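You operate a simulated robot arm through the tools that you are given. There is no shell and no other tool. Be economical: measure what you need, move in short steps, check, and stop when the job is done.

Carry out the task below with a simulated robot arm. There is one attempt and no reset: what you move stays moved.

JOB
Tip the beaker's lentils into the large bowl and stir them in.
Fine: stir with the scoop till no streak shows; beaker and scoop back where they were. Set down upright: beaker.

It is judged by the outcome, as a careful person would: the job done as asked, and still so three seconds after it is handed in. It fails if anything else is knocked over, pushed out of place, dropped, spilled or broken.

ROBOT AND FRAMES
A 6-joint arm with a two-finger parallel gripper, fixed in place. Base frame: the origin is at the foot of the arm, x ahead of it, y to its left, z up. Units: cm, rad, N and s.
With the tool pointing down near the work surface it reaches from about 10 to 64 cm from the base axis. Its first joint turns from -2.897 to 2.897 rad. Payload 4.1 kg.
The TCP is the grasp point between the finger pads, 2.3 cm short of the fingertips. In the tool frame z runs along the fingers and y along their closing line. The gripper opens to 9.4 cm. The fingers are 3.8 cm wide and 1 cm thick; the gripper's body (5.4 by 9.6 cm) begins 3.9 cm behind the TCP.
Orientation is told as [roll, pitch, yaw] about the base's x, y, z axes, in that order, counted from this pose: with the fingers straight down and closing along the base's y, the tool's x points along the base's -x, its y along +y and its z along -z.

CONTROLS
- The arm moves only by the tool servo_tool. Its argument "increments" is one flat list of numbers, 7 for each row, row after row: the turn, a rotation vector about the tool's x, y, z in rad, then the shift along the tool's x, y, z in cm, then the finger opening in cm, from 0 to 9.4. In form: [rx, ry, rz, x, y, z, gripper, rx, ry, rz, x, y, z, gripper, ...]. A call has 1 to 12 rows; each row shifts and turns the commanded pose from where the row before left it, along the tool's axes as they then stand. Each row takes 0.2 s and may step no farther than 5 cm and 0.15 rad from the row before; otherwise, or with a gripper value out of range, the whole call is refused. Where a pose cannot be reached the arm comes as near as it can. A force on the tool above 40 N (or 10 N above the force at the start of the call, whichever is more), or a blocked arm, ends the call early, and 0.2 s more pass. The fingers move at their own pace (about 4.5 cm/s each) and stop on an object; they squeeze with about 29 N. The grip force told is the motor's: it shows also when the fingers shut on nothing. Time passes only in rows, and 0.2 s behind the last, so rows that do not move let the fingers close. It gives the time, the measured TCP pose, the force on the tool (base axes), the opening and the grip force at its end, in the units of the frame above (readings bear some noise), with the torque about the TCP (base axes, N m) and any sound that the robot's microphone picked up, and new pictures: "views" is both (left out), scene, wrist or none.
- Cameras (640 x 400 px; columns grow to the right, rows downward): "scene" is fixed at [39.93, -65.09, 165.16]; the picture's right is [1.00, 0.01, 0.00], its down [0.00, -0.48, -0.88] and it looks along [-0.01, 0.88, -0.48] (base axes); focal length 310 px, centre (320, 200). "wrist" rides on the gripper at [8.6, 1.6, -7.5] in the tool frame; the picture's right is [-0.18, 0.98, 0.00], its down [-0.58, -0.11, -0.81] and it looks along [-0.79, -0.15, 0.59] (tool axes); focal length 243 px, centre (320, 200). There is no depth. A picture from a camera that has moved, and an enlarged one, comes with that camera's place and axes in the base frame and with its lens.
- lift_body(by): slides the trunk up (or, below 0, down) by that many cm; the arm rides with it, the base frame stays. It gives what a move gives, with no picture.
- inspect(camera, box): a new picture of the part [left, top, right, bottom] of that camera's present view, enlarged. It takes no simulated time.
- job_done(): hands the job in; it is judged then, once.

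Work in short steps. Places have to be worked out from the pictures, the camera data and where the tool is seen: move nearer, look again, correct. Check each grasp and each placing, and mend what went wrong. You have 120 turns and 200 pictures in all, those below and enlarged ones among them. Open the gripper and draw the arm clear of the work before you hand the job in, unless the task says otherwise; then end with one line.

The tools are called after "Emit:" as name(argument=value, ...) on one line, values as JSON. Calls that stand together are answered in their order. servo_tool: Moves the arm, as the interface text tells. Its arguments: {"type":"object","properties":{"increments":{"type":"array","items":{"type":"number"}},"views":{"type":"string","enum":["both","scene","wrist","none"]}},"required":["increments"]} The other tools are called the same way: lift_body (by) slides the trunk up or down; inspect (camera, box) takes an enlarged picture of a part of a camera's view; job_done () hands the job in.

At the start:

```text
time_s: 0.0
ee_pos: [30.93, 19.16, 127.63]
orientation: [-0.001, -0.002, 0.001]
ft_force: [0.3, 0.1, 0.4]
wrist_torque: [0.02, 0.01, 0.0]
gripper_width: 9.41
grasp_force: 0.1
trunk travel left (down, up): [-52.5, 6.5]
```

scene: 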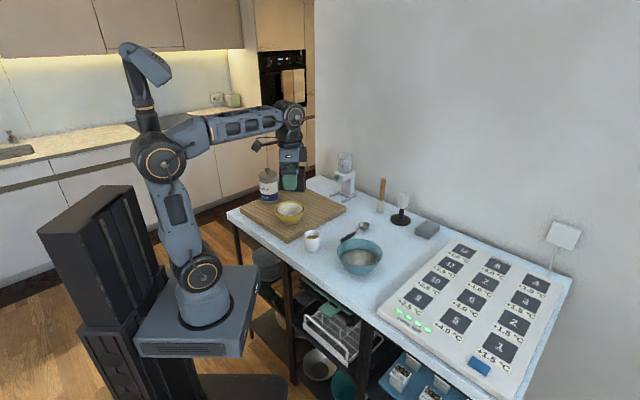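
wrist: 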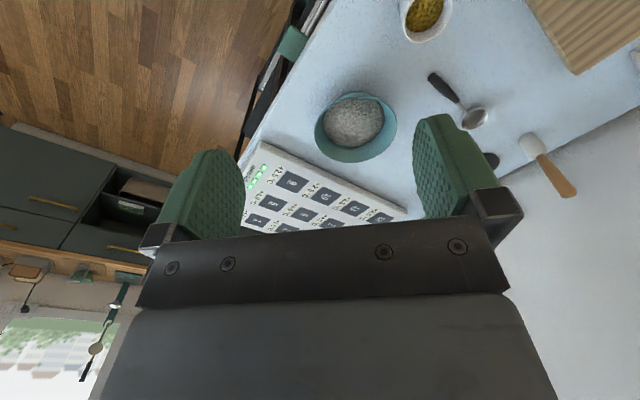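

I start by enlarging the scene to identify the beaker, bowl and scoop.

Emit:
inspect(camera="scene", box=[220, 150, 460, 300])

Emit:
inspect(camera="wrist", box=[300, 0, 620, 200])

```text
2.67 times, centred on (340, 225) of scene
camera zoom: at [39.93, -65.09, 165.16], right [1.0, 0.01, 0.0], down [0.0, -0.48, -0.88], along [-0.01, 0.88, -0.48], focal length 827 px, centre (267, 133)
```

zoom: 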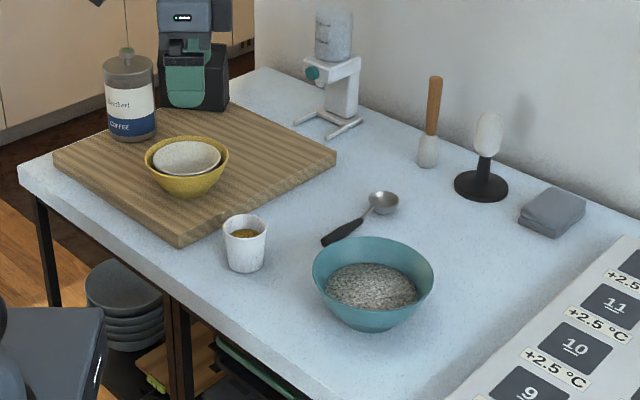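

```text
2.00 times, centred on (460, 100) of wrist
camera zoom: at [22.13, 20.71, 135.1], right [0.18, 0.98, 0.0], down [0.58, -0.11, 0.81], along [0.79, -0.15, -0.59], focal length 485 px, centre (40, 400)
```

zoom: 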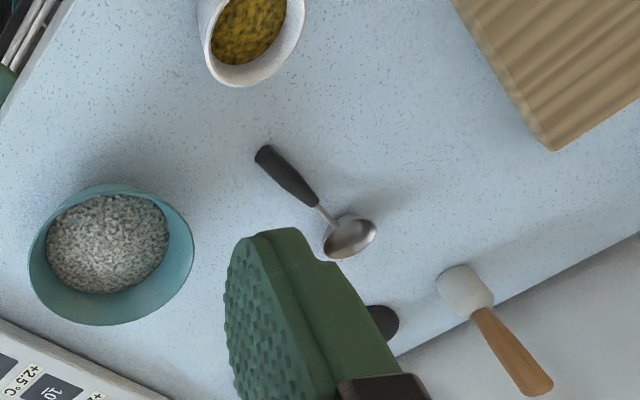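

The beaker (white, lentils) has its rim near (35.6, 32, 97), the bowl centre is about (53, 22, rim 96), the scoop runs (48,37)→(57,46), and the table is about z=90. I plan a side grasp on the beaker with the camera on top, so I start turning the wrist at this safe height.

Emit:
servo_tool(increments=[0, 0, 0.15, 0, 0, 0, 9.4, 0, 0, 0.15, 0, 0, 0, 9.4, 0, 0, 0.15, 0, 0, 0, 9.4, 0, 0, 0.15, 0, 0, 0, 9.4, 0, 0, 0.15, 0, 0, 0, 9.4, 0, 0, 0.15, 0, 0, 0, 9.4, 0, 0, 0.15, 0, 0, 0, 9.4, 0, 0, 0.15, 0, 0, 0, 9.4, 0, 0, 0.15, 0, 0, 0, 9.4, 0, 0, 0.15, 0, 0, 0, 9.4, 0, 0, 0.15, 0, 0, 0, 9.4, 0, 0, 0.15, 0, 0, 0, 9.4], views="none")

```text
time_s: 2.6
ee_pos: [30.88, 19.22, 127.64]
orientation: [0.001, 0.0, -1.8]
ft_force: [-0.5, -1.1, -0.5]
wrist_torque: [0.01, 0.02, -0.01]
gripper_width: 9.41
grasp_force: 0.0
trunk travel left (down, up): [-52.5, 6.5]
```

Wrist turns fine. I finish the yaw to about −2.41 and tilt the fingers outward to roughly 25° below horizontal, still up high.

Emit:
servo_tool(increments=[0, 0, 0.15, 0, 0, 0, 9.4, 0, 0, 0.15, 0, 0, 0, 9.4, 0, 0, 0.15, 0, 0, 0, 9.4, 0, 0, 0.16, 0, 0, 0, 9.4], views="none")

Emit:
servo_tool(increments=[0, 0, 0.15, 0, 0, 0, 9.4, 0, 0, 0.15, 0, 0, 0, 9.4, 0, 0, 0.15, 0, 0, 0, 9.4, 0, 0, 0.15, 0, 0, 0, 9.4, 0, 0.14, 0, 0, 0, 0, 9.4, 0, 0.142, 0, 0, 0, 0, 9.4, 0, 0.142, 0, 0, 0, 0, 9.4, 0, 0.142, 0, 0, 0, 0, 9.4, 0, 0.142, 0, 0, 0, 0, 9.4, 0, 0.142, 0, 0, 0, 0, 9.4, 0, 0.142, 0, 0, 0, 0, 9.4, 0, 0.142, 0, 0, 0, 0, 9.4])

```text
refused: row 4 steps farther than a row can; nothing moved
```

```text
time_s: 5.2
ee_pos: [31.57, 18.15, 127.72]
orientation: [0.004, 1.137, -2.396]
ft_force: [0.2, 0.4, 0.1]
wrist_torque: [-0.02, -0.01, 0.02]
gripper_width: 9.4
grasp_force: 0.1
out of reach, approached as far as the arm can: row 4
trunk travel left (down, up): [-52.5, 6.5]
camera wrist: at [30.2, 14.83, 138.64], right [0.61, -0.78, -0.17], down [-0.79, -0.58, -0.19], along [0.05, 0.25, -0.97], focal length 243 px, centre (320, 200)
```

scene: 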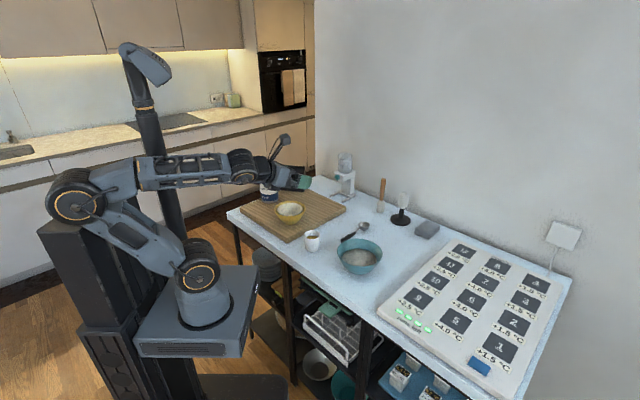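
wrist: 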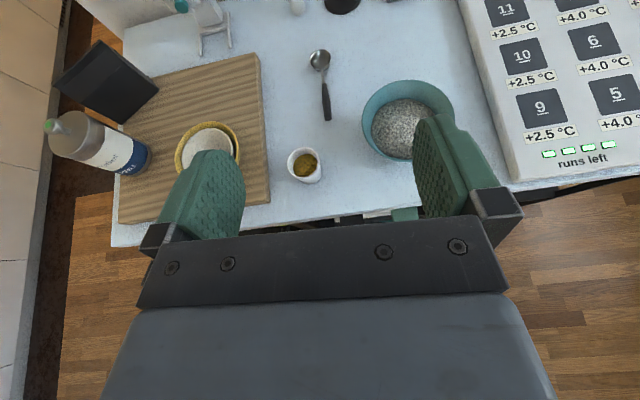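

The beaker is confirmed near (35.8, 32.1). I descend to a pre-grasp 9 cm short of it, stopping most of the way to check.

Emit:
servo_tool(increments=[0, 0, 0, -3.61, -1.06, 2.37, 9.4, 0, 0, 0, -3.61, -1.06, 2.37, 9.4, 0, 0, 0, -3.61, -1.06, 2.37, 9.4, 0, 0, 0, -3.61, -1.06, 2.37, 9.4, 0, 0, 0, -3.61, -1.06, 2.37, 9.4])

```text
time_s: 6.4
ee_pos: [35.83, 24.98, 113.37]
orientation: [-0.001, 1.133, -2.391]
ft_force: [0.3, -0.2, 0.2]
wrist_torque: [0.01, 0.02, 0.03]
gripper_width: 9.39
grasp_force: 0.1
out of reach, approached as far as the arm can: row 2, 3, 4, 5
trunk travel left (down, up): [-52.5, 6.5]
camera wrist: at [34.58, 21.75, 124.42], right [0.61, -0.77, -0.17], down [-0.79, -0.59, -0.18], along [0.04, 0.25, -0.97], focal length 243 px, centre (320, 200)
```

scene: 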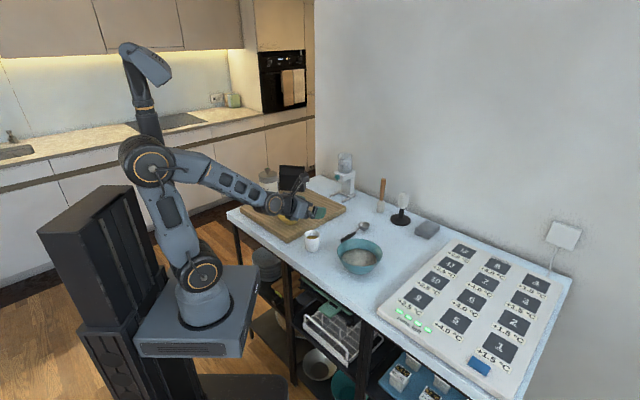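
wrist: 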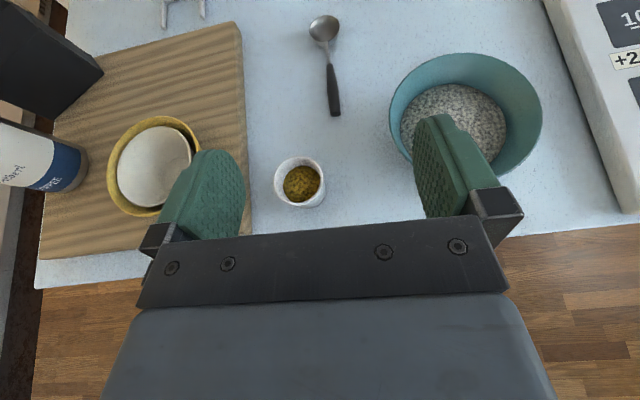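

The arm is at a joint limit here, with the wrist straightened out. I retreat back and up along the tool axis, then lower the trunk so the wrist bends more comfortably.

Emit:
servo_tool(increments=[0, 0, 0, 1, 0, -3, 9.4, 0, 0, 0, 1, 0, -3, 9.4, 0, 0, 0, 1, 0, -3, 9.4, 0, 0, 0, 1, 0, -3, 9.4], views="none")

```text
time_s: 7.4
ee_pos: [30.48, 20.69, 122.44]
orientation: [-0.122, 1.142, -2.521]
ft_force: [-0.5, -1.9, -0.6]
wrist_torque: [0.0, -0.11, 0.07]
gripper_width: 9.4
grasp_force: 0.1
out of reach, approached as far as the arm can: row 1, 2, 3
trunk travel left (down, up): [-52.5, 6.5]
```

Back at a reachable pose; now lowering the trunk in part and checking.

Emit:
lift_body(by=-12)

Emit:
servo_tool(increments=[0, 0, 0, 0, 0, 0, 9.4])

```text
time_s: 8.9
ee_pos: [30.28, 20.58, 108.52]
orientation: [-0.015, 1.047, -2.405]
ft_force: [-0.7, 0.1, 0.2]
wrist_torque: [-0.01, 0.0, 0.0]
gripper_width: 9.4
grasp_force: 0.0
trunk travel left (down, up): [-40.5, 18.5]
```

```text
time_s: 9.3
ee_pos: [30.35, 20.6, 108.07]
orientation: [-0.017, 1.042, -2.406]
ft_force: [0.1, 0.4, 0.4]
wrist_torque: [-0.03, 0.0, -0.06]
gripper_width: 9.44
grasp_force: 0.0
trunk travel left (down, up): [-40.5, 18.5]
camera wrist: at [29.84, 17.96, 119.31], right [0.6, -0.78, -0.17], down [-0.8, -0.59, -0.09], along [-0.03, 0.19, -0.98], focal length 243 px, centre (320, 200)
```

scene: 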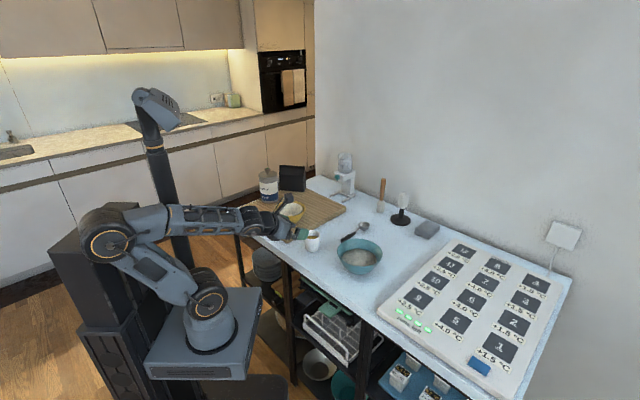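
wrist: 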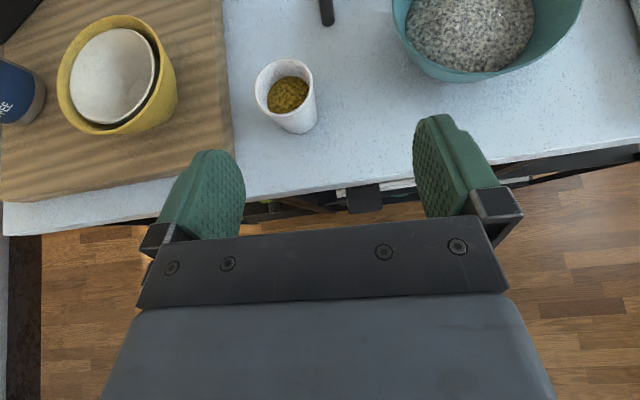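

Pose is reachable again. I lower the trunk 9 cm more; the beaker is still well ahead of the fingers.

Emit:
lift_body(by=-9)

Emit:
servo_tool(increments=[0, 0.08, 0, 0, 0, 0, 9.4, 0, 0, 0, 0, 0, 0, 9.4])

```text
time_s: 10.6
ee_pos: [31.2, 21.91, 97.88]
orientation: [-0.019, 1.019, -2.392]
ft_force: [-0.6, 1.9, -4.4]
wrist_torque: [0.11, -0.14, -0.08]
gripper_width: 9.39
grasp_force: 0.1
trunk travel left (down, up): [-31.5, 27.5]
```

```text
time_s: 11.3
ee_pos: [31.9, 22.39, 98.31]
orientation: [-0.024, 1.1, -2.402]
ft_force: [0.4, 0.8, -0.2]
wrist_torque: [0.0, 0.04, -0.01]
gripper_width: 9.41
grasp_force: 0.1
out of reach, approached as far as the arm can: row 1
trunk travel left (down, up): [-31.5, 27.5]
stopped in row 2: the arm was blocked; the commanded pose is now the measured one
camera wrist: at [30.95, 19.12, 109.41], right [0.62, -0.77, -0.17], down [-0.79, -0.6, -0.15], along [0.01, 0.23, -0.97], focal length 243 px, centre (320, 200)
```

scene: 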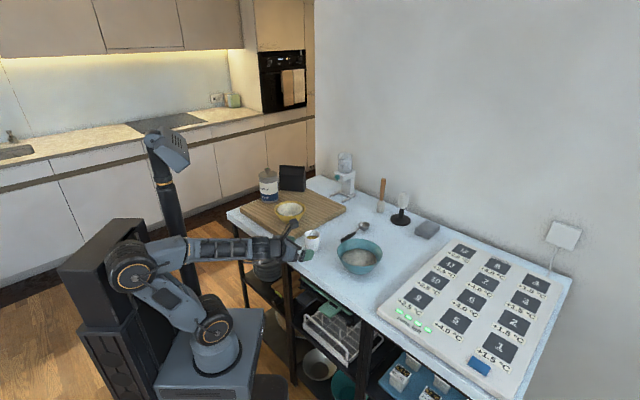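
wrist: 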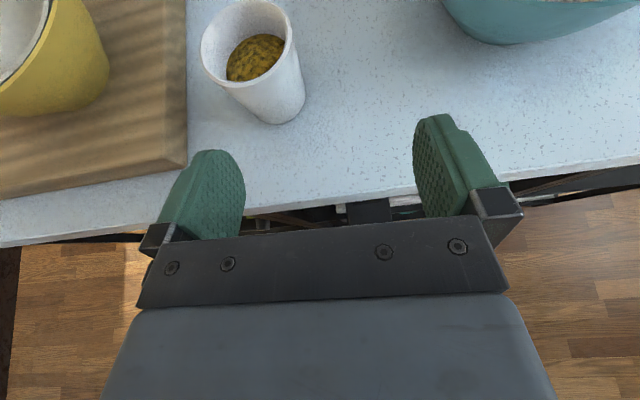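

"Blocked" is most likely the elbow meeting the column behind it. I raise the trunk 6 cm, steepen the tool to about 35° below horizontal, and will hover over the beaker and come straight down with the fingers straddling it.

Emit:
lift_body(by=6)

Emit:
servo_tool(increments=[0, -0.07, 0, 1.0, 0, 0.5, 9.4, 0, -0.07, 0, 1.0, 0, 0.5, 9.4, 0, 0, 0, 0, 0, 0, 9.4], views="none")

```text
time_s: 12.3
ee_pos: [31.86, 22.19, 104.62]
orientation: [-0.022, 1.103, -2.404]
ft_force: [0.3, 0.3, -0.3]
wrist_torque: [0.0, -0.02, -0.01]
gripper_width: 9.39
grasp_force: 0.0
trunk travel left (down, up): [-37.5, 21.5]
```

```text
time_s: 13.2
ee_pos: [32.43, 23.23, 105.26]
orientation: [-0.039, 1.016, -2.396]
ft_force: [0.0, -0.7, 0.4]
wrist_torque: [-0.03, -0.01, -0.01]
gripper_width: 9.41
grasp_force: 0.1
out of reach, approached as far as the arm can: row 1, 2
trunk travel left (down, up): [-37.5, 21.5]
```

The readings suggest joint 6 is at its limit (flip of about 170°). I rotate the tool heading about the vertical by ~0.34 rad, so it approaches from more to the right and has margin.

Emit:
servo_tool(increments=[0.096, 0, -0.06, 0, 0, 0, 9.4, 0.096, 0, -0.06, 0, 0, 0, 9.4, 0.096, 0, -0.06, 0, 0, 0, 9.4, 0, 0, 0, 0, 0, 0, 9.4])

```text
time_s: 14.2
ee_pos: [32.3, 23.17, 105.28]
orientation: [-0.032, 1.026, -2.049]
ft_force: [-0.2, -0.6, 0.1]
wrist_torque: [0.0, 0.03, -0.02]
gripper_width: 9.38
grasp_force: 0.0
trunk travel left (down, up): [-37.5, 21.5]
camera wrist: at [32.97, 20.67, 116.56], right [0.84, -0.51, -0.17], down [-0.53, -0.84, -0.08], along [-0.11, 0.16, -0.98], focal length 243 px, centre (320, 200)
```

scene: 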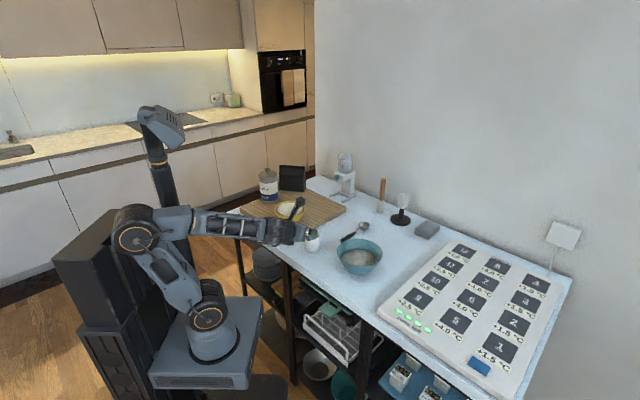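
wrist: 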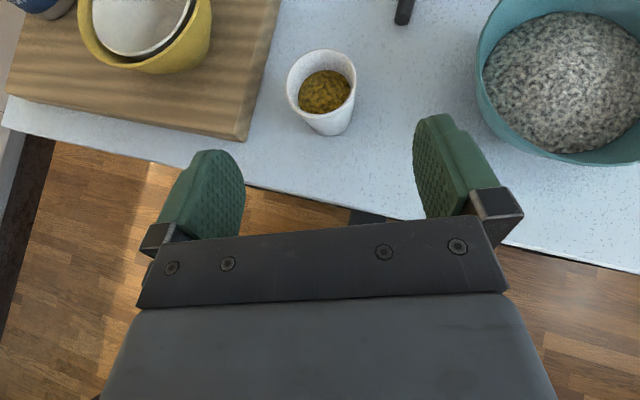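

No limit now. Beaker rim centre re-measured at about (36, 32.4). I move to hover over it, at z≈106.

Emit:
servo_tool(increments=[0, 0, 0, 1.69, -0.31, 2.47, 9.4, 0, 0, 0, 1.69, -0.31, 2.47, 9.4, 0, 0, 0, 1.69, -0.31, 2.47, 9.4, 0, 0, 0, 0, 0, 0, 9.4])

```text
time_s: 15.2
ee_pos: [35.27, 31.74, 105.72]
orientation: [-0.033, 1.025, -2.051]
ft_force: [-1.0, 0.5, 0.3]
wrist_torque: [-0.01, 0.01, -0.01]
gripper_width: 9.42
grasp_force: 0.0
trunk travel left (down, up): [-37.5, 21.5]
camera wrist: at [35.95, 29.32, 117.01], right [0.84, -0.52, -0.17], down [-0.53, -0.84, -0.08], along [-0.11, 0.16, -0.98], focal length 243 px, centre (320, 200)
```

scene: 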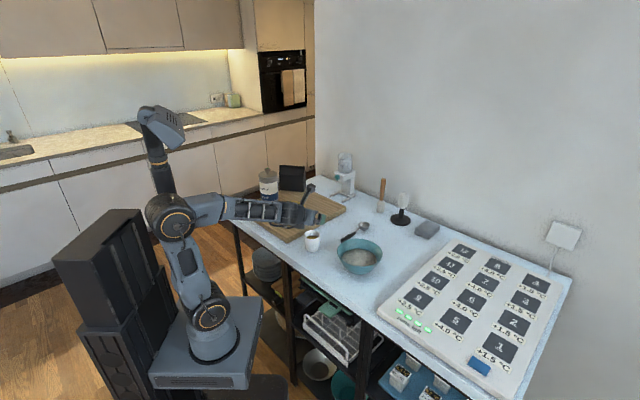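
wrist: 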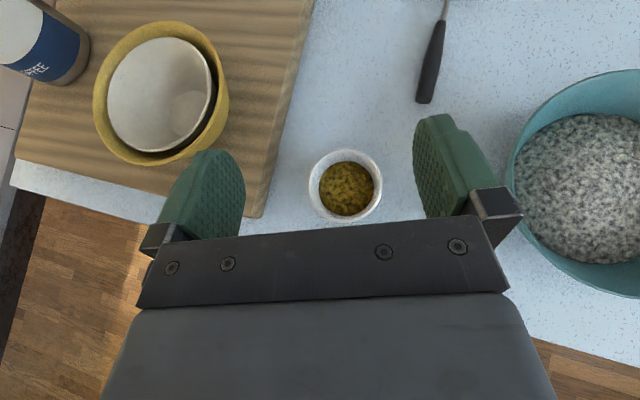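

Beaker centre pinned at (36.2, 32.4). I descend straight with the fingers straddling it, three-quarters of the way first.

Emit:
servo_tool(increments=[0, 0, 0, -2.27, 0.13, 1.41, 9.4, 0, 0, 0, -2.27, 0.13, 1.41, 9.4, 0, 0, 0, -2.27, 0.13, 1.41, 9.4])

```text
time_s: 15.9
ee_pos: [35.55, 31.53, 97.76]
orientation: [-0.03, 1.024, -2.048]
ft_force: [-1.0, -0.5, 0.4]
wrist_torque: [0.02, 0.01, 0.03]
gripper_width: 9.42
grasp_force: 0.2
trunk travel left (down, up): [-37.5, 21.5]
camera wrist: at [36.17, 29.1, 108.94], right [0.84, -0.52, -0.17], down [-0.53, -0.84, -0.08], along [-0.11, 0.16, -0.98], focal length 243 px, centre (320, 200)
```

scene: 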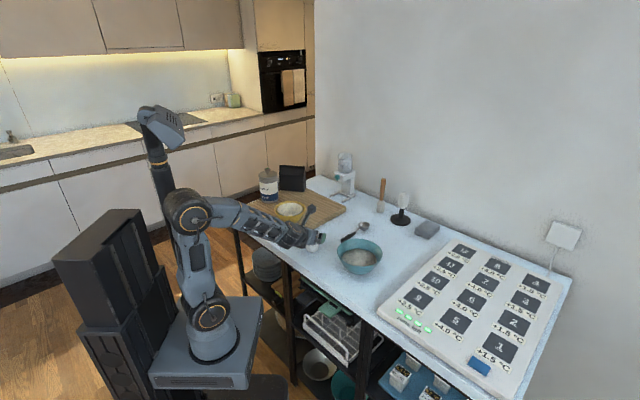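
wrist: 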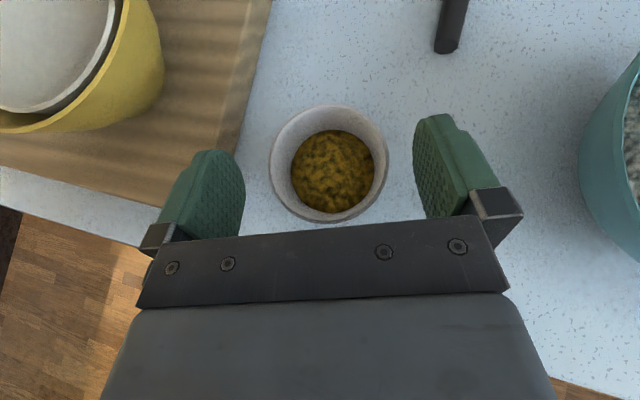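

Alignment is good. I go down the last ~3 cm and close on the beaker.

Emit:
servo_tool(increments=[0, 0, 0, -2.3, 0.15, 1.6, 9.4, 0, 0, 0, 0, 0, 0, 9.4, 0, 0, 0, 0, 0, 0, 5.0, 0, 0, 0, 0, 0, 0, 5.0, 0, 0, 0, 0, 0, 0, 5.0])

```text
time_s: 17.1
ee_pos: [35.76, 31.81, 94.79]
orientation: [-0.032, 1.025, -2.051]
ft_force: [0.2, 0.2, -0.5]
wrist_torque: [-0.01, -0.01, 0.0]
gripper_width: 6.2
grasp_force: 28.9
trunk travel left (down, up): [-37.5, 21.5]
camera wrist: at [36.49, 29.23, 106.16], right [0.84, -0.52, -0.17], down [-0.53, -0.84, -0.08], along [-0.11, 0.16, -0.98], focal length 243 px, centre (320, 200)
```

scene: 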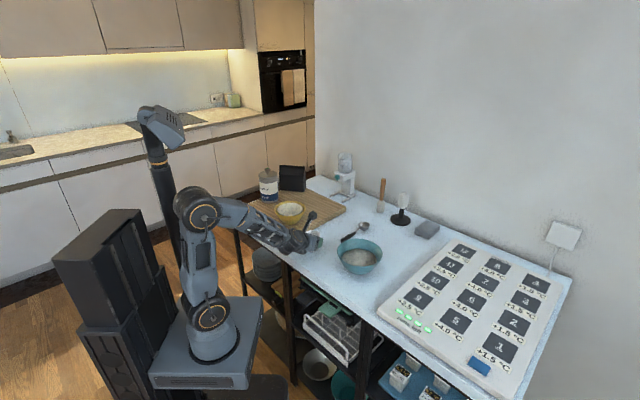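
wrist: 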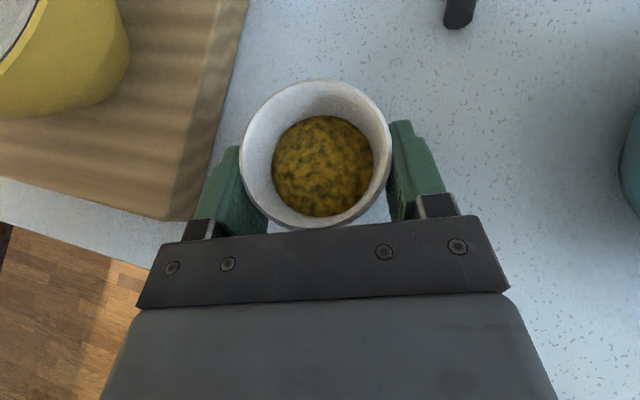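

Gripped at 6.2 cm, force 29 N; the set-down pose to remember is (35.8, 31.8, 94.8). I lift straight up 14 cm.

Emit:
servo_tool(increments=[0, 0, 0, 1.5, 0, -0.9, 5.0, 0, 0, 0, 3, 0, -1.81, 5.0, 0, 0, 0, 3, 0, -1.81, 5.0, 0, 0, 0, 3, 0, -1.81, 5.0, 0, 0, 0, 1.5, 0, -0.9, 5.0])

```text
time_s: 18.4
ee_pos: [35.9, 31.71, 109.02]
orientation: [-0.033, 1.023, -2.05]
ft_force: [-0.3, -0.4, -1.4]
wrist_torque: [-0.01, 0.0, 0.02]
gripper_width: 6.17
grasp_force: 29.3
trunk travel left (down, up): [-37.5, 21.5]
camera wrist: at [36.57, 29.12, 120.34], right [0.84, -0.52, -0.17], down [-0.53, -0.84, -0.08], along [-0.11, 0.16, -0.98], focal length 243 px, centre (320, 200)
```

scene: 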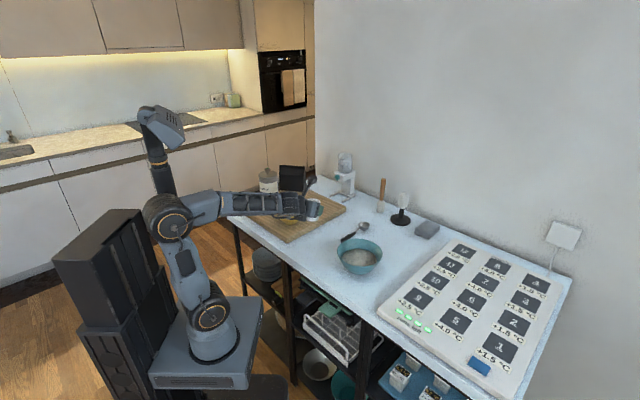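
wrist: 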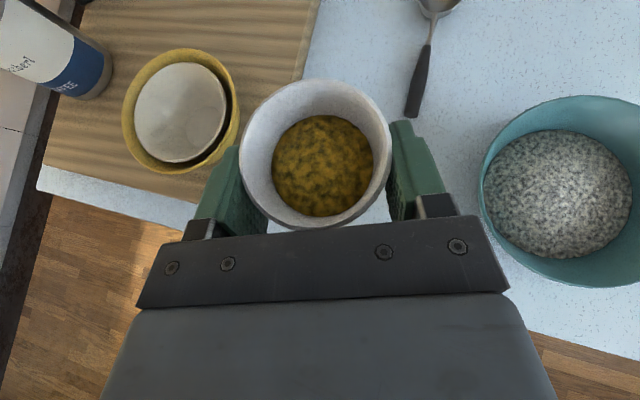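

Beaker is held. I carry it level to the right side of the bowl, TCP about (55, 19, 109), and will pour to the left, which unwinds joint 6.

Emit:
servo_tool(increments=[0, 0, 0, -0.11, 1.9, -0.18, 5.0, 0, 0, 0, -0.215, 3.8, -0.355, 5.0, 0, 0, 0, -0.215, 3.8, -0.355, 5.0, 0, 0, 0, -0.215, 3.8, -0.355, 5.0, 0, 0, 0, -0.215, 3.8, -0.355, 5.0, 0, 0, 0, -0.215, 3.8, -0.355, 5.0, 0, 0, 0, -0.11, 1.9, -0.18, 5.0])

```text
time_s: 19.9
ee_pos: [55.37, 19.37, 108.62]
orientation: [-0.033, 1.025, -2.051]
ft_force: [-0.1, 0.9, -2.4]
wrist_torque: [-0.02, 0.02, -0.01]
gripper_width: 6.19
grasp_force: 28.5
trunk travel left (down, up): [-37.5, 21.5]
camera wrist: at [56.05, 16.98, 119.94], right [0.84, -0.51, -0.17], down [-0.53, -0.84, -0.08], along [-0.11, 0.16, -0.98], focal length 243 px, centre (320, 200)
```

scene: 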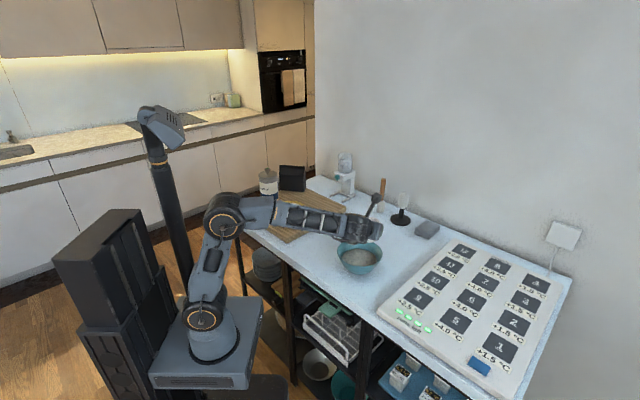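
wrist: 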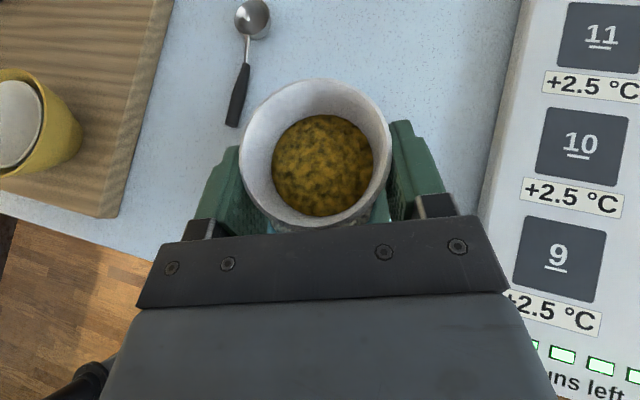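

Next I turn the heading back to about 36° around the beaker so the gripper lies radial to the bowl.

Emit:
servo_tool(increments=[-0.098, 0, 0.06, 0, 0, 0, 5.0, -0.098, 0, 0.06, 0, 0, 0, 5.0, -0.098, 0, 0.06, 0, 0, 0, 5.0, -0.098, 0, 0.06, 0, 0, 0, 5.0], views="none")

```text
time_s: 20.9
ee_pos: [55.48, 19.53, 108.47]
orientation: [-0.032, 1.017, -2.512]
ft_force: [0.6, -0.4, -1.6]
wrist_torque: [-0.02, 0.0, 0.01]
gripper_width: 6.18
grasp_force: 28.8
trunk travel left (down, up): [-37.5, 21.5]
```

Heading is 36° and the beaker is ~3.5 cm right of bowl centre. I shift in slightly and tilt to the left about 55°, then look.

Emit:
servo_tool(increments=[0, 0, 0, -0.73, 0.4, -1.2, 5.0, -0.068, 0, -0.11, 0, 0, 0, 5.0, -0.068, 0, -0.11, 0, 0, 0, 5.0, -0.068, 0, -0.11, 0, 0, 0, 5.0, -0.068, 0, -0.11, 0, 0, 0, 5.0, -0.068, 0, -0.11, 0, 0, 0, 5.0, -0.068, 0, -0.11, 0, 0, 0, 5.0, -0.068, 0, -0.11, 0, 0, 0, 5.0])

Emit:
inspect(camera="scene", box=[290, 180, 450, 280])

```text
time_s: 22.8
ee_pos: [56.45, 13.82, 113.27]
orientation: [1.15, 0.563, -1.58]
ft_force: [0.5, -0.5, -1.4]
wrist_torque: [0.0, 0.03, 0.0]
gripper_width: 6.19
grasp_force: 28.4
out of reach, approached as far as the arm can: row 6, 7, 8
trunk travel left (down, up): [-37.5, 21.5]
camera wrist: at [50.33, 18.77, 121.78], right [0.39, -0.64, 0.66], down [-0.79, -0.61, -0.12], along [0.47, -0.47, -0.74], focal length 243 px, centre (320, 200)
```

scene: 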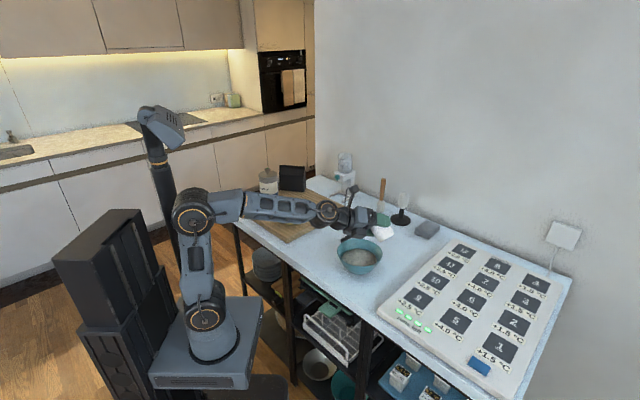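
wrist: 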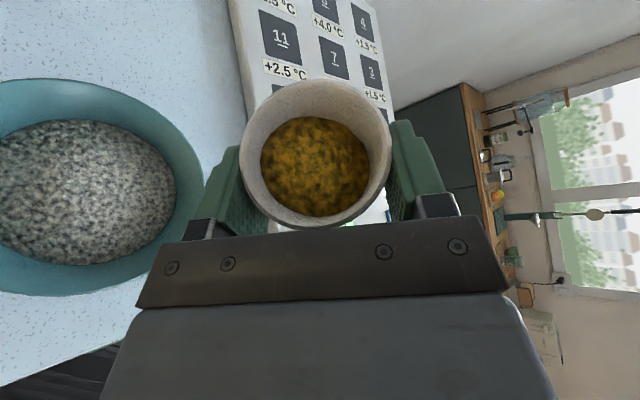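

```text
4.00 times, centred on (370, 230) of scene
camera zoom: at [39.93, -65.09, 165.16], right [1.0, 0.01, 0.0], down [0.0, -0.48, -0.88], along [-0.01, 0.88, -0.48], focal length 1241 px, centre (120, 80)
```

zoom: 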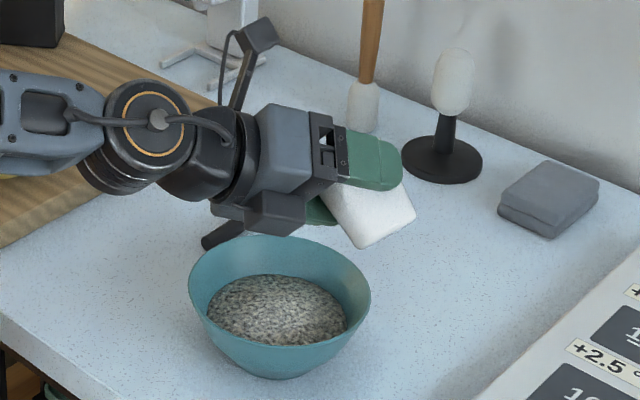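

The cup hit a wrist limit at ~50° tilt (the tool is lining up with the forearm) and drifted, but nothing has poured yet. I tilt back and move up before lowering the trunk for a better wrist bend.

Emit:
servo_tool(increments=[0.068, 0, 0.11, 0, 0, 0, 5.0, 0.068, 0, 0.11, 0, 0, 0, 5.0, 0.068, 0, 0.11, 0, 0, 0, 5.0, 0.068, 0, 0.11, 0, 0, 0, 5.0, 0.068, 0, 0.11, 0, 0, 0, 5.0, 0.068, 0, 0.11, 0, 0, 0, 5.0], views="wrist")

```text
time_s: 24.1
ee_pos: [56.57, 13.84, 113.31]
orientation: [0.208, 1.007, -2.305]
ft_force: [-0.2, 0.1, -1.1]
wrist_torque: [0.01, 0.04, 0.03]
gripper_width: 6.17
grasp_force: 29.1
trunk travel left (down, up): [-37.5, 21.5]
camera wrist: at [55.22, 12.49, 124.77], right [0.53, -0.85, -0.05], down [-0.85, -0.53, -0.08], along [0.04, 0.08, -1.0], focal length 243 px, centre (320, 200)
```

wrist: 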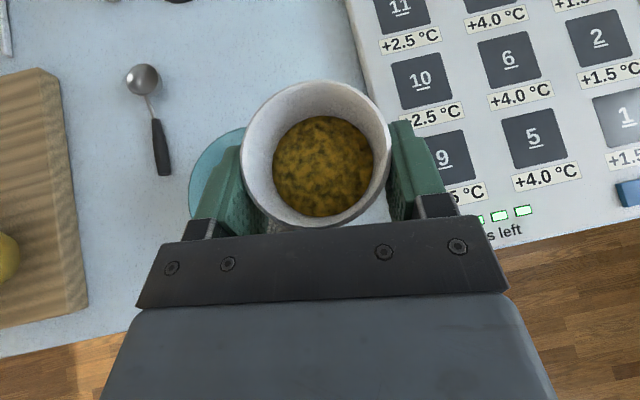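

Upright again. I raise the arm 8 cm, then lower the trunk 14 to gain wrist bend.

Emit:
servo_tool(increments=[0, 0, 0, 3.4, 0, -2.1, 5.0, 0, 0, 0, 3.4, 0, -2.1, 5.0, 0, 0, 0, 0, 0, 0, 5.0], views="none")

Emit:
lift_body(by=-13)

Emit:
servo_tool(increments=[0, 0, 0, 0, 0, 0, 5.0], views="scene")

```text
time_s: 24.9
ee_pos: [55.97, 14.58, 121.32]
orientation: [0.212, 1.006, -2.301]
ft_force: [0.9, -0.2, -1.9]
wrist_torque: [0.0, 0.06, 0.02]
gripper_width: 6.17
grasp_force: 28.8
trunk travel left (down, up): [-37.5, 21.5]
```

```text
time_s: 26.5
ee_pos: [56.0, 14.61, 108.28]
orientation: [0.212, 1.006, -2.304]
ft_force: [-0.3, 0.0, -2.1]
wrist_torque: [-0.02, 0.0, -0.01]
gripper_width: 6.19
grasp_force: 28.8
trunk travel left (down, up): [-24.5, 34.5]
```

```text
time_s: 26.9
ee_pos: [55.99, 14.5, 108.42]
orientation: [0.213, 1.006, -2.304]
ft_force: [0.2, 0.2, -1.8]
wrist_torque: [0.0, 0.02, 0.04]
gripper_width: 6.19
grasp_force: 29.5
trunk travel left (down, up): [-24.5, 34.5]
```

scene: 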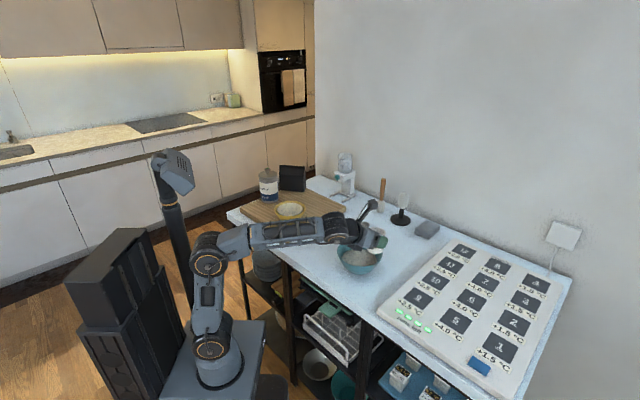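

The forearm now slopes up, giving wrist bend. I move to the pour place and tilt left again, watching for limits.

Emit:
servo_tool(increments=[0, 0, 0, 0.49, -2.02, 0.355, 5.0, 0, 0, 0, 0.49, -2.02, 0.355, 5.0, -0.067, -0.009, -0.11, 0, 0, 0, 5.0, -0.067, -0.009, -0.11, 0, 0, 0, 5.0, -0.067, -0.009, -0.11, 0, 0, 0, 5.0, -0.067, -0.009, -0.11, 0, 0, 0, 5.0, -0.067, -0.009, -0.11, 0, 0, 0, 5.0], views="scene")

```text
time_s: 28.5
ee_pos: [54.28, 18.51, 108.39]
orientation: [1.027, 0.638, -1.682]
ft_force: [-0.2, -0.2, -1.9]
wrist_torque: [0.01, 0.01, -0.02]
gripper_width: 6.17
grasp_force: 29.1
trunk travel left (down, up): [-24.5, 34.5]
```

scene: 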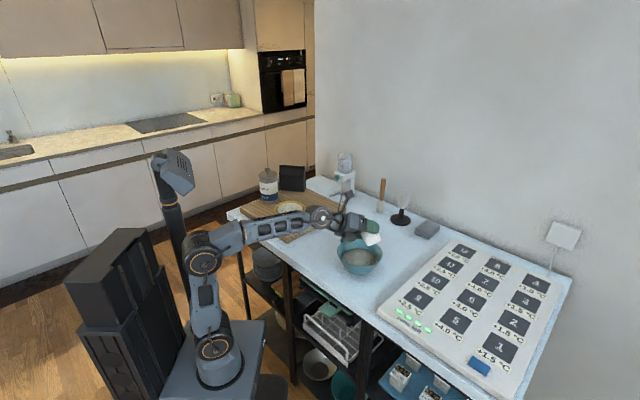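

No limit this time and position held. Continue tilting ~30° more.

Emit:
servo_tool(increments=[-0.067, -0.009, -0.11, 0, 0, 0, 5.0, -0.067, -0.009, -0.11, 0, 0, 0, 5.0, -0.067, -0.009, -0.11, 0, 0, 0, 5.0])

Emit:
inspect(camera="scene", box=[290, 180, 450, 280])

```text
time_s: 29.3
ee_pos: [54.58, 18.09, 109.06]
orientation: [1.279, 0.324, -1.56]
ft_force: [0.9, 0.5, -1.4]
wrist_torque: [0.04, 0.02, 0.01]
gripper_width: 6.19
grasp_force: 29.1
out of reach, approached as far as the arm can: row 3
trunk travel left (down, up): [-24.5, 34.5]
camera wrist: at [47.7, 25.06, 115.42], right [0.29, -0.47, 0.83], down [-0.8, -0.6, -0.06], along [0.53, -0.65, -0.55], focal length 243 px, centre (320, 200)
```

scene: 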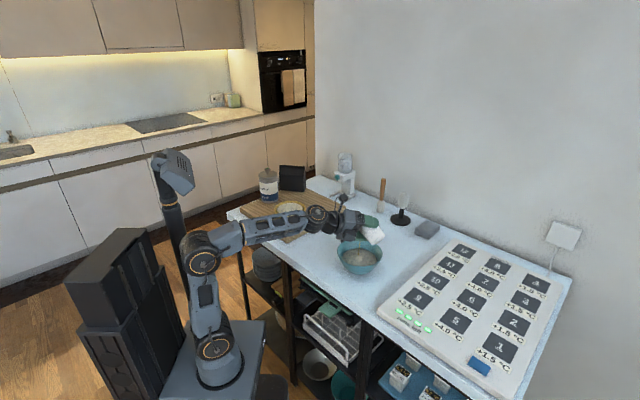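
wrist: 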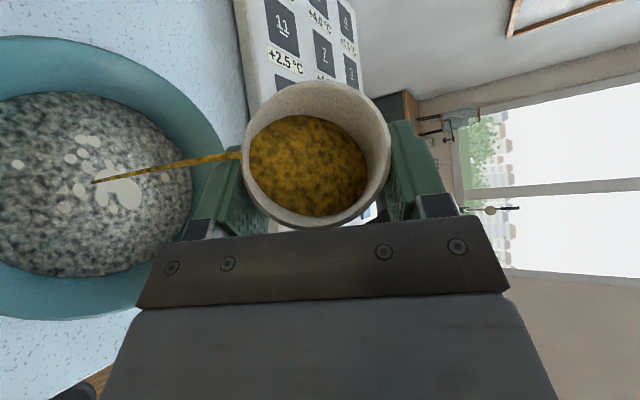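

```text
4.00 times, centred on (370, 230) of scene
camera zoom: at [39.93, -65.09, 165.16], right [1.0, 0.01, 0.0], down [0.0, -0.48, -0.88], along [-0.01, 0.88, -0.48], focal length 1241 px, centre (120, 80)
```

zoom: 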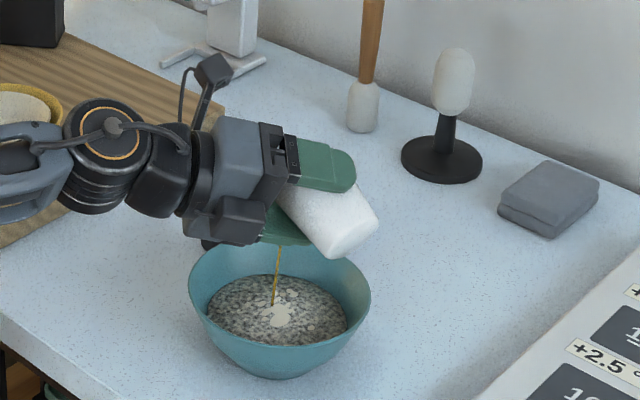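

Pouring has begun and the stream lands in the middle of the bowl. I hold a moment, then continue tilting purely about the tool axis (joint 6 only), slowly.

Emit:
servo_tool(increments=[0, 0, 0, 0, 0, 0, 5.0, 0, 0, 0, 0, 0, 0, 5.0, 0, 0, 0, 0, 0, 0, 5.0, 0, 0, -0.08, 0, 0, 0, 5.0, 0, 0, 0, 0, 0, 0, 5.0, 0, 0, -0.08, 0, 0, 0, 5.0, 0, 0, 0, 0, 0, 0, 5.0])

```text
time_s: 30.9
ee_pos: [54.67, 18.08, 109.08]
orientation: [1.294, 0.17, -1.517]
ft_force: [0.2, -0.7, -1.4]
wrist_torque: [0.03, 0.0, -0.06]
gripper_width: 6.17
grasp_force: 28.5
trunk travel left (down, up): [-24.5, 34.5]
camera wrist: at [47.31, 25.66, 114.15], right [0.29, -0.33, 0.9], down [-0.77, -0.64, 0.01], along [0.57, -0.7, -0.43], focal length 243 px, centre (320, 200)
```

scene: 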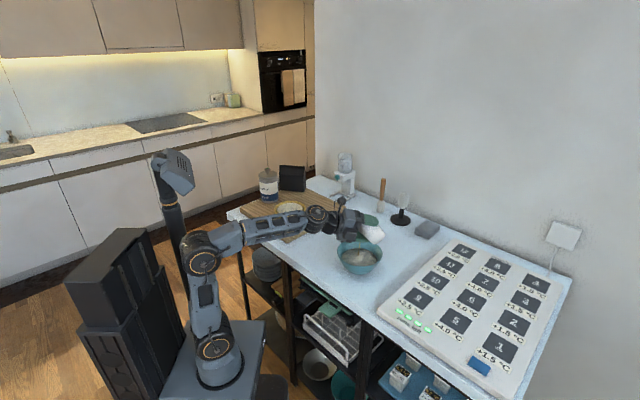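
wrist: 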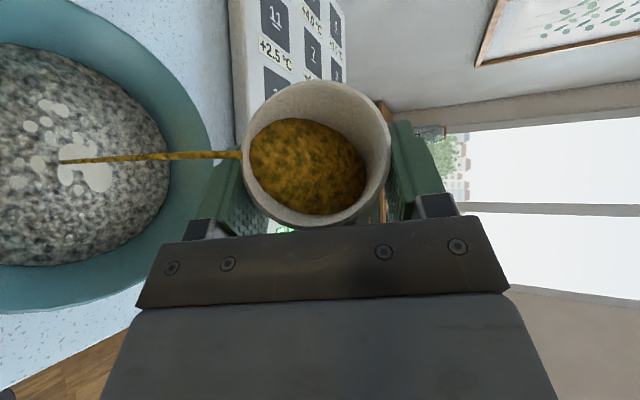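

Level inside is dropping, stream still centred. Continue tilting slowly.

Emit:
servo_tool(increments=[0, 0, -0.09, 0, 0, 0, 5.0, 0, 0, 0, 0, 0, 0, 5.0, 0, 0, -0.09, 0, 0, 0, 5.0, 0, 0, 0, 0, 0, 0, 5.0, 0, 0, -0.09, 0, 0, 0, 5.0, 0, 0, 0, 0, 0, 0, 5.0, 0, 0, -0.09, 0, 0, 0, 5.0, 0, 0, 0, 0, 0, 0, 5.0])

```text
time_s: 32.7
ee_pos: [54.5, 18.2, 109.0]
orientation: [1.294, -0.176, -1.42]
ft_force: [-0.1, 0.8, -2.1]
wrist_torque: [0.01, 0.03, -0.02]
gripper_width: 6.17
grasp_force: 29.1
trunk travel left (down, up): [-24.5, 34.5]
camera wrist: at [46.39, 26.16, 111.18], right [0.27, 0.03, 0.96], down [-0.71, -0.67, 0.21], along [0.65, -0.74, -0.16], focal length 243 px, centre (320, 200)
```

scene: 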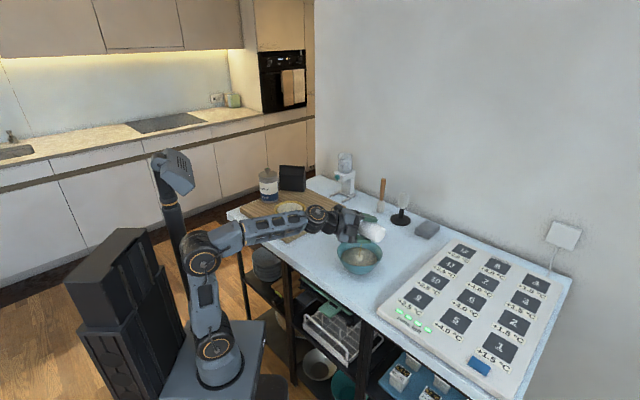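
wrist: 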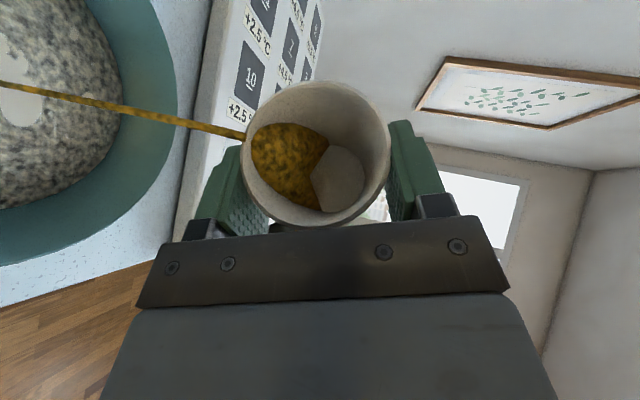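

About half is out. Continue a similar amount.

Emit:
servo_tool(increments=[0, 0, -0.09, 0, 0, 0, 5.0, 0, 0, 0, 0, 0, 0, 5.0, 0, 0, -0.09, 0, 0, 0, 5.0, 0, 0, 0, 0, 0, 0, 5.0, 0, 0, -0.09, 0, 0, 0, 5.0, 0, 0, 0, 0, 0, 0, 5.0, 0, 0, 0, 0, 0, 0, 5.0], views="wrist")

Emit:
inspect(camera="scene", box=[290, 180, 450, 280])

```text
time_s: 34.3
ee_pos: [54.68, 18.14, 108.98]
orientation: [1.27, -0.435, -1.339]
ft_force: [0.0, -0.4, -1.8]
wrist_torque: [-0.02, 0.04, -0.02]
gripper_width: 6.15
grasp_force: 28.5
trunk travel left (down, up): [-24.5, 34.5]
camera wrist: at [45.88, 25.75, 108.86], right [0.23, 0.29, 0.93], down [-0.67, -0.64, 0.37], along [0.7, -0.71, 0.05], focal length 243 px, centre (320, 200)
```

wrist: 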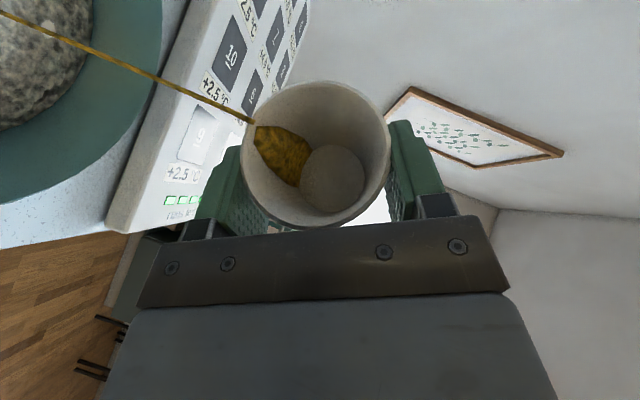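

```text
4.00 times, centred on (370, 230) of scene
camera zoom: at [39.93, -65.09, 165.16], right [1.0, 0.01, 0.0], down [0.0, -0.48, -0.88], along [-0.01, 0.88, -0.48], focal length 1241 px, centre (120, 80)
```

zoom: 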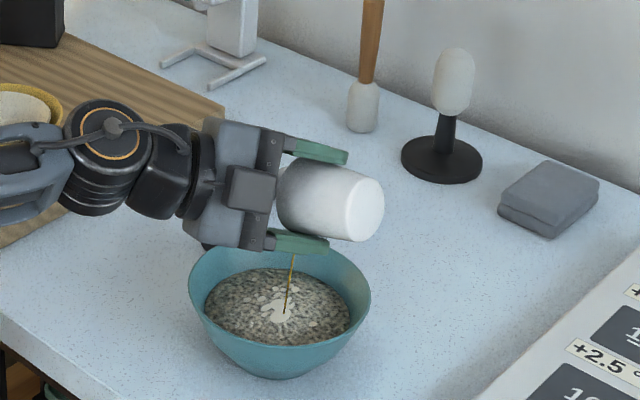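

Nearly empty and still centred. A bit more tilt to empty it.

Emit:
servo_tool(increments=[0, 0, -0.1, 0, 0, 0, 5.0, 0, 0, 0, 0, 0, 0, 5.0, 0, 0, -0.1, 0, 0, 0, 5.0, 0, 0, 0, 0, 0, 0, 5.0, 0, 0, -0.1, 0, 0, 0, 5.0, 0, 0, 0, 0, 0, 0, 5.0, 0, 0, 0, 0, 0, 0, 5.0, 0, 0, 0, 0, 0, 0, 5.0], views="wrist")

```text
time_s: 36.1
ee_pos: [54.71, 18.16, 109.02]
orientation: [1.206, -0.72, -1.223]
ft_force: [0.4, 1.0, -1.6]
wrist_torque: [0.0, 0.03, -0.01]
gripper_width: 6.17
grasp_force: 28.6
trunk travel left (down, up): [-24.5, 34.5]
camera wrist: at [45.31, 24.64, 106.51], right [0.17, 0.56, 0.81], down [-0.64, -0.57, 0.52], along [0.75, -0.61, 0.26], focal length 243 px, centre (320, 200)
```

wrist: 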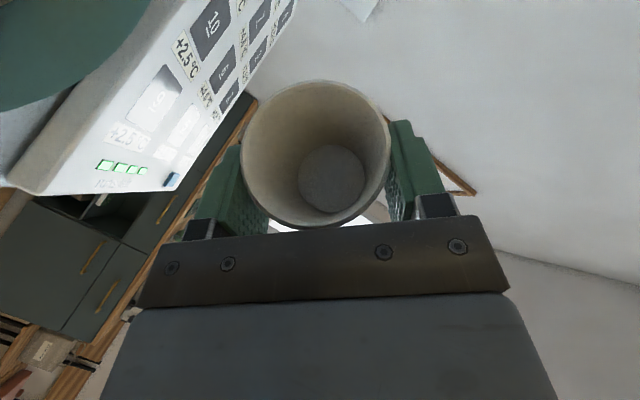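

The beaker is empty. I reverse the rotations to stand it upright again.

Emit:
servo_tool(increments=[0, 0, 0.14, 0, 0, 0, 5.0, 0, 0, 0.14, 0, 0, 0, 5.0, 0, 0, 0.14, 0, 0, 0, 5.0, 0, 0, 0.14, 0, 0, 0, 5.0, 0, 0, 0.14, 0, 0, 0, 5.0, 0, 0, 0.14, 0, 0, 0, 5.0, 0, 0, 0.14, 0, 0, 0, 5.0, 0, 0, 0.11, 0, 0, 0, 5.0], views="none")

Emit:
servo_tool(increments=[0.067, 0.009, 0.11, 0, 0, 0, 5.0, 0.067, 0.009, 0.11, 0, 0, 0, 5.0, 0.067, 0.009, 0.11, 0, 0, 0, 5.0, 0.067, 0.009, 0.11, 0, 0, 0, 5.0, 0.067, 0.009, 0.11, 0, 0, 0, 5.0, 0.067, 0.009, 0.11, 0, 0, 0, 5.0, 0.067, 0.009, 0.11, 0, 0, 0, 5.0, 0.06, 0.008, 0.1, 0, 0, 0, 5.0])

```text
time_s: 37.9
ee_pos: [54.69, 17.96, 109.07]
orientation: [1.277, 0.324, -1.562]
ft_force: [0.4, 1.2, -1.6]
wrist_torque: [0.02, 0.01, 0.02]
gripper_width: 6.16
grasp_force: 29.1
trunk travel left (down, up): [-24.5, 34.5]
```

```text
time_s: 39.7
ee_pos: [54.65, 18.19, 109.05]
orientation: [0.233, 1.004, -2.285]
ft_force: [-0.2, -0.7, -0.8]
wrist_torque: [0.02, 0.01, -0.01]
gripper_width: 6.15
grasp_force: 29.4
trunk travel left (down, up): [-24.5, 34.5]
camera wrist: at [53.13, 16.84, 120.48], right [0.53, -0.85, -0.03], down [-0.85, -0.53, -0.08], along [0.05, 0.07, -1.0], focal length 243 px, centre (320, 200)
```

scene: 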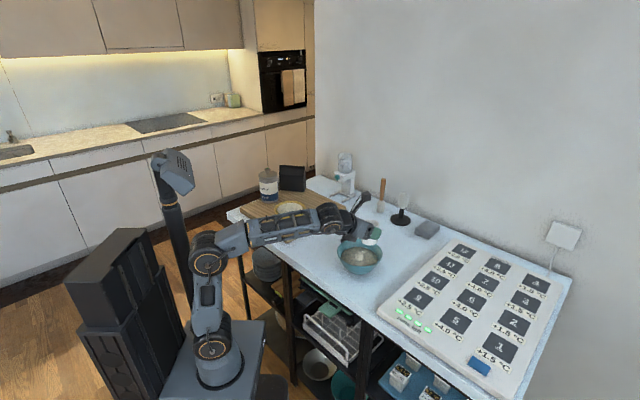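
wrist: 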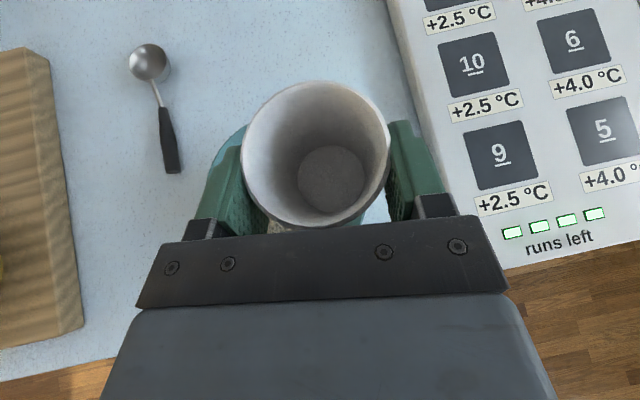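

Beaker upright and empty. I restore the grasp heading and bring the trunk back up 13 cm to replay the known pose.

Emit:
servo_tool(increments=[0.1165, 0.0085, -0.0305, 0, 0, 0, 5.0, 0.1165, 0.0085, -0.0305, 0, 0, 0, 5.0, 0.1165, 0.0085, -0.0305, 0, 0, 0, 5.0, 0.1165, 0.0085, -0.0305, 0, 0, 0, 5.0], views="none")

Emit:
lift_body(by=13)

```text
time_s: 40.7
ee_pos: [54.47, 18.14, 108.95]
orientation: [-0.03, 1.026, -2.046]
ft_force: [0.1, 0.1, -1.6]
wrist_torque: [-0.02, -0.02, 0.01]
gripper_width: 6.13
grasp_force: 28.9
trunk travel left (down, up): [-24.5, 34.5]
```

```text
time_s: 42.3
ee_pos: [54.56, 18.02, 122.01]
orientation: [-0.032, 1.025, -2.052]
ft_force: [-0.8, 0.2, -1.8]
wrist_torque: [0.0, -0.01, 0.01]
gripper_width: 6.16
grasp_force: 28.7
trunk travel left (down, up): [-37.5, 21.5]
```

Orientation matches the grasp. I carry back above the original spot and down to z≈104.

Emit:
servo_tool(increments=[0, 0, 0, 0.305, -3.81, 0.63, 5.0, 0, 0, 0, 0.305, -3.81, 0.63, 5.0, 0, 0, 0, 0.305, -3.81, 0.63, 5.0, 0, 0, 0, 0.305, -3.81, 0.63, 5.0, 0, 0, 0, 0.305, -3.81, 0.63, 5.0, 0, 0, 0, 0.305, -3.81, 0.63, 5.0, 0, 0, 0, -3.42, 0.07, 2.08, 5.0, 0, 0, 0, -3.42, 0.07, 2.08, 5.0, 0, 0, 0, -3.42, 0.07, 2.08, 5.0, 0, 0, 0, -3.42, 0.07, 2.08, 5.0, 0, 0, 0, -1.71, 0.03, 1.04, 5.0])

```text
time_s: 44.7
ee_pos: [35.95, 32.07, 103.94]
orientation: [-0.03, 1.025, -2.049]
ft_force: [0.1, 0.1, -0.3]
wrist_torque: [0.03, 0.01, 0.03]
gripper_width: 6.14
grasp_force: 29.3
trunk travel left (down, up): [-37.5, 21.5]
camera wrist: at [36.55, 29.47, 115.22], right [0.84, -0.52, -0.17], down [-0.53, -0.84, -0.08], along [-0.11, 0.16, -0.98], focal length 243 px, centre (320, 200)
```

scene: 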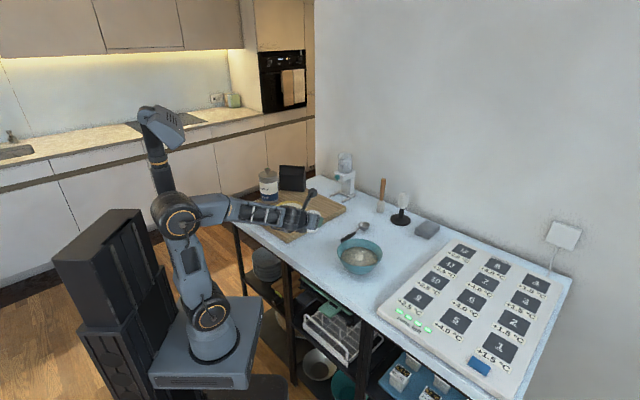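
wrist: 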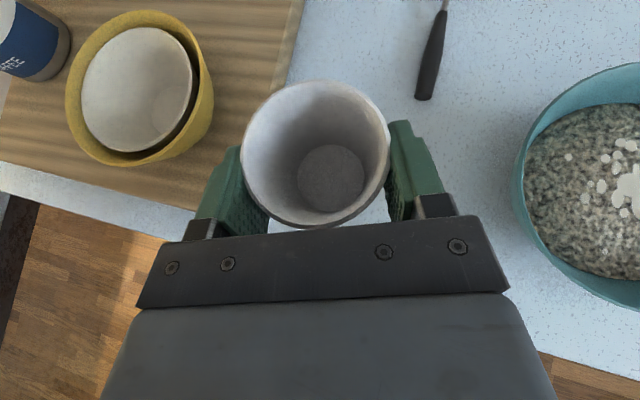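

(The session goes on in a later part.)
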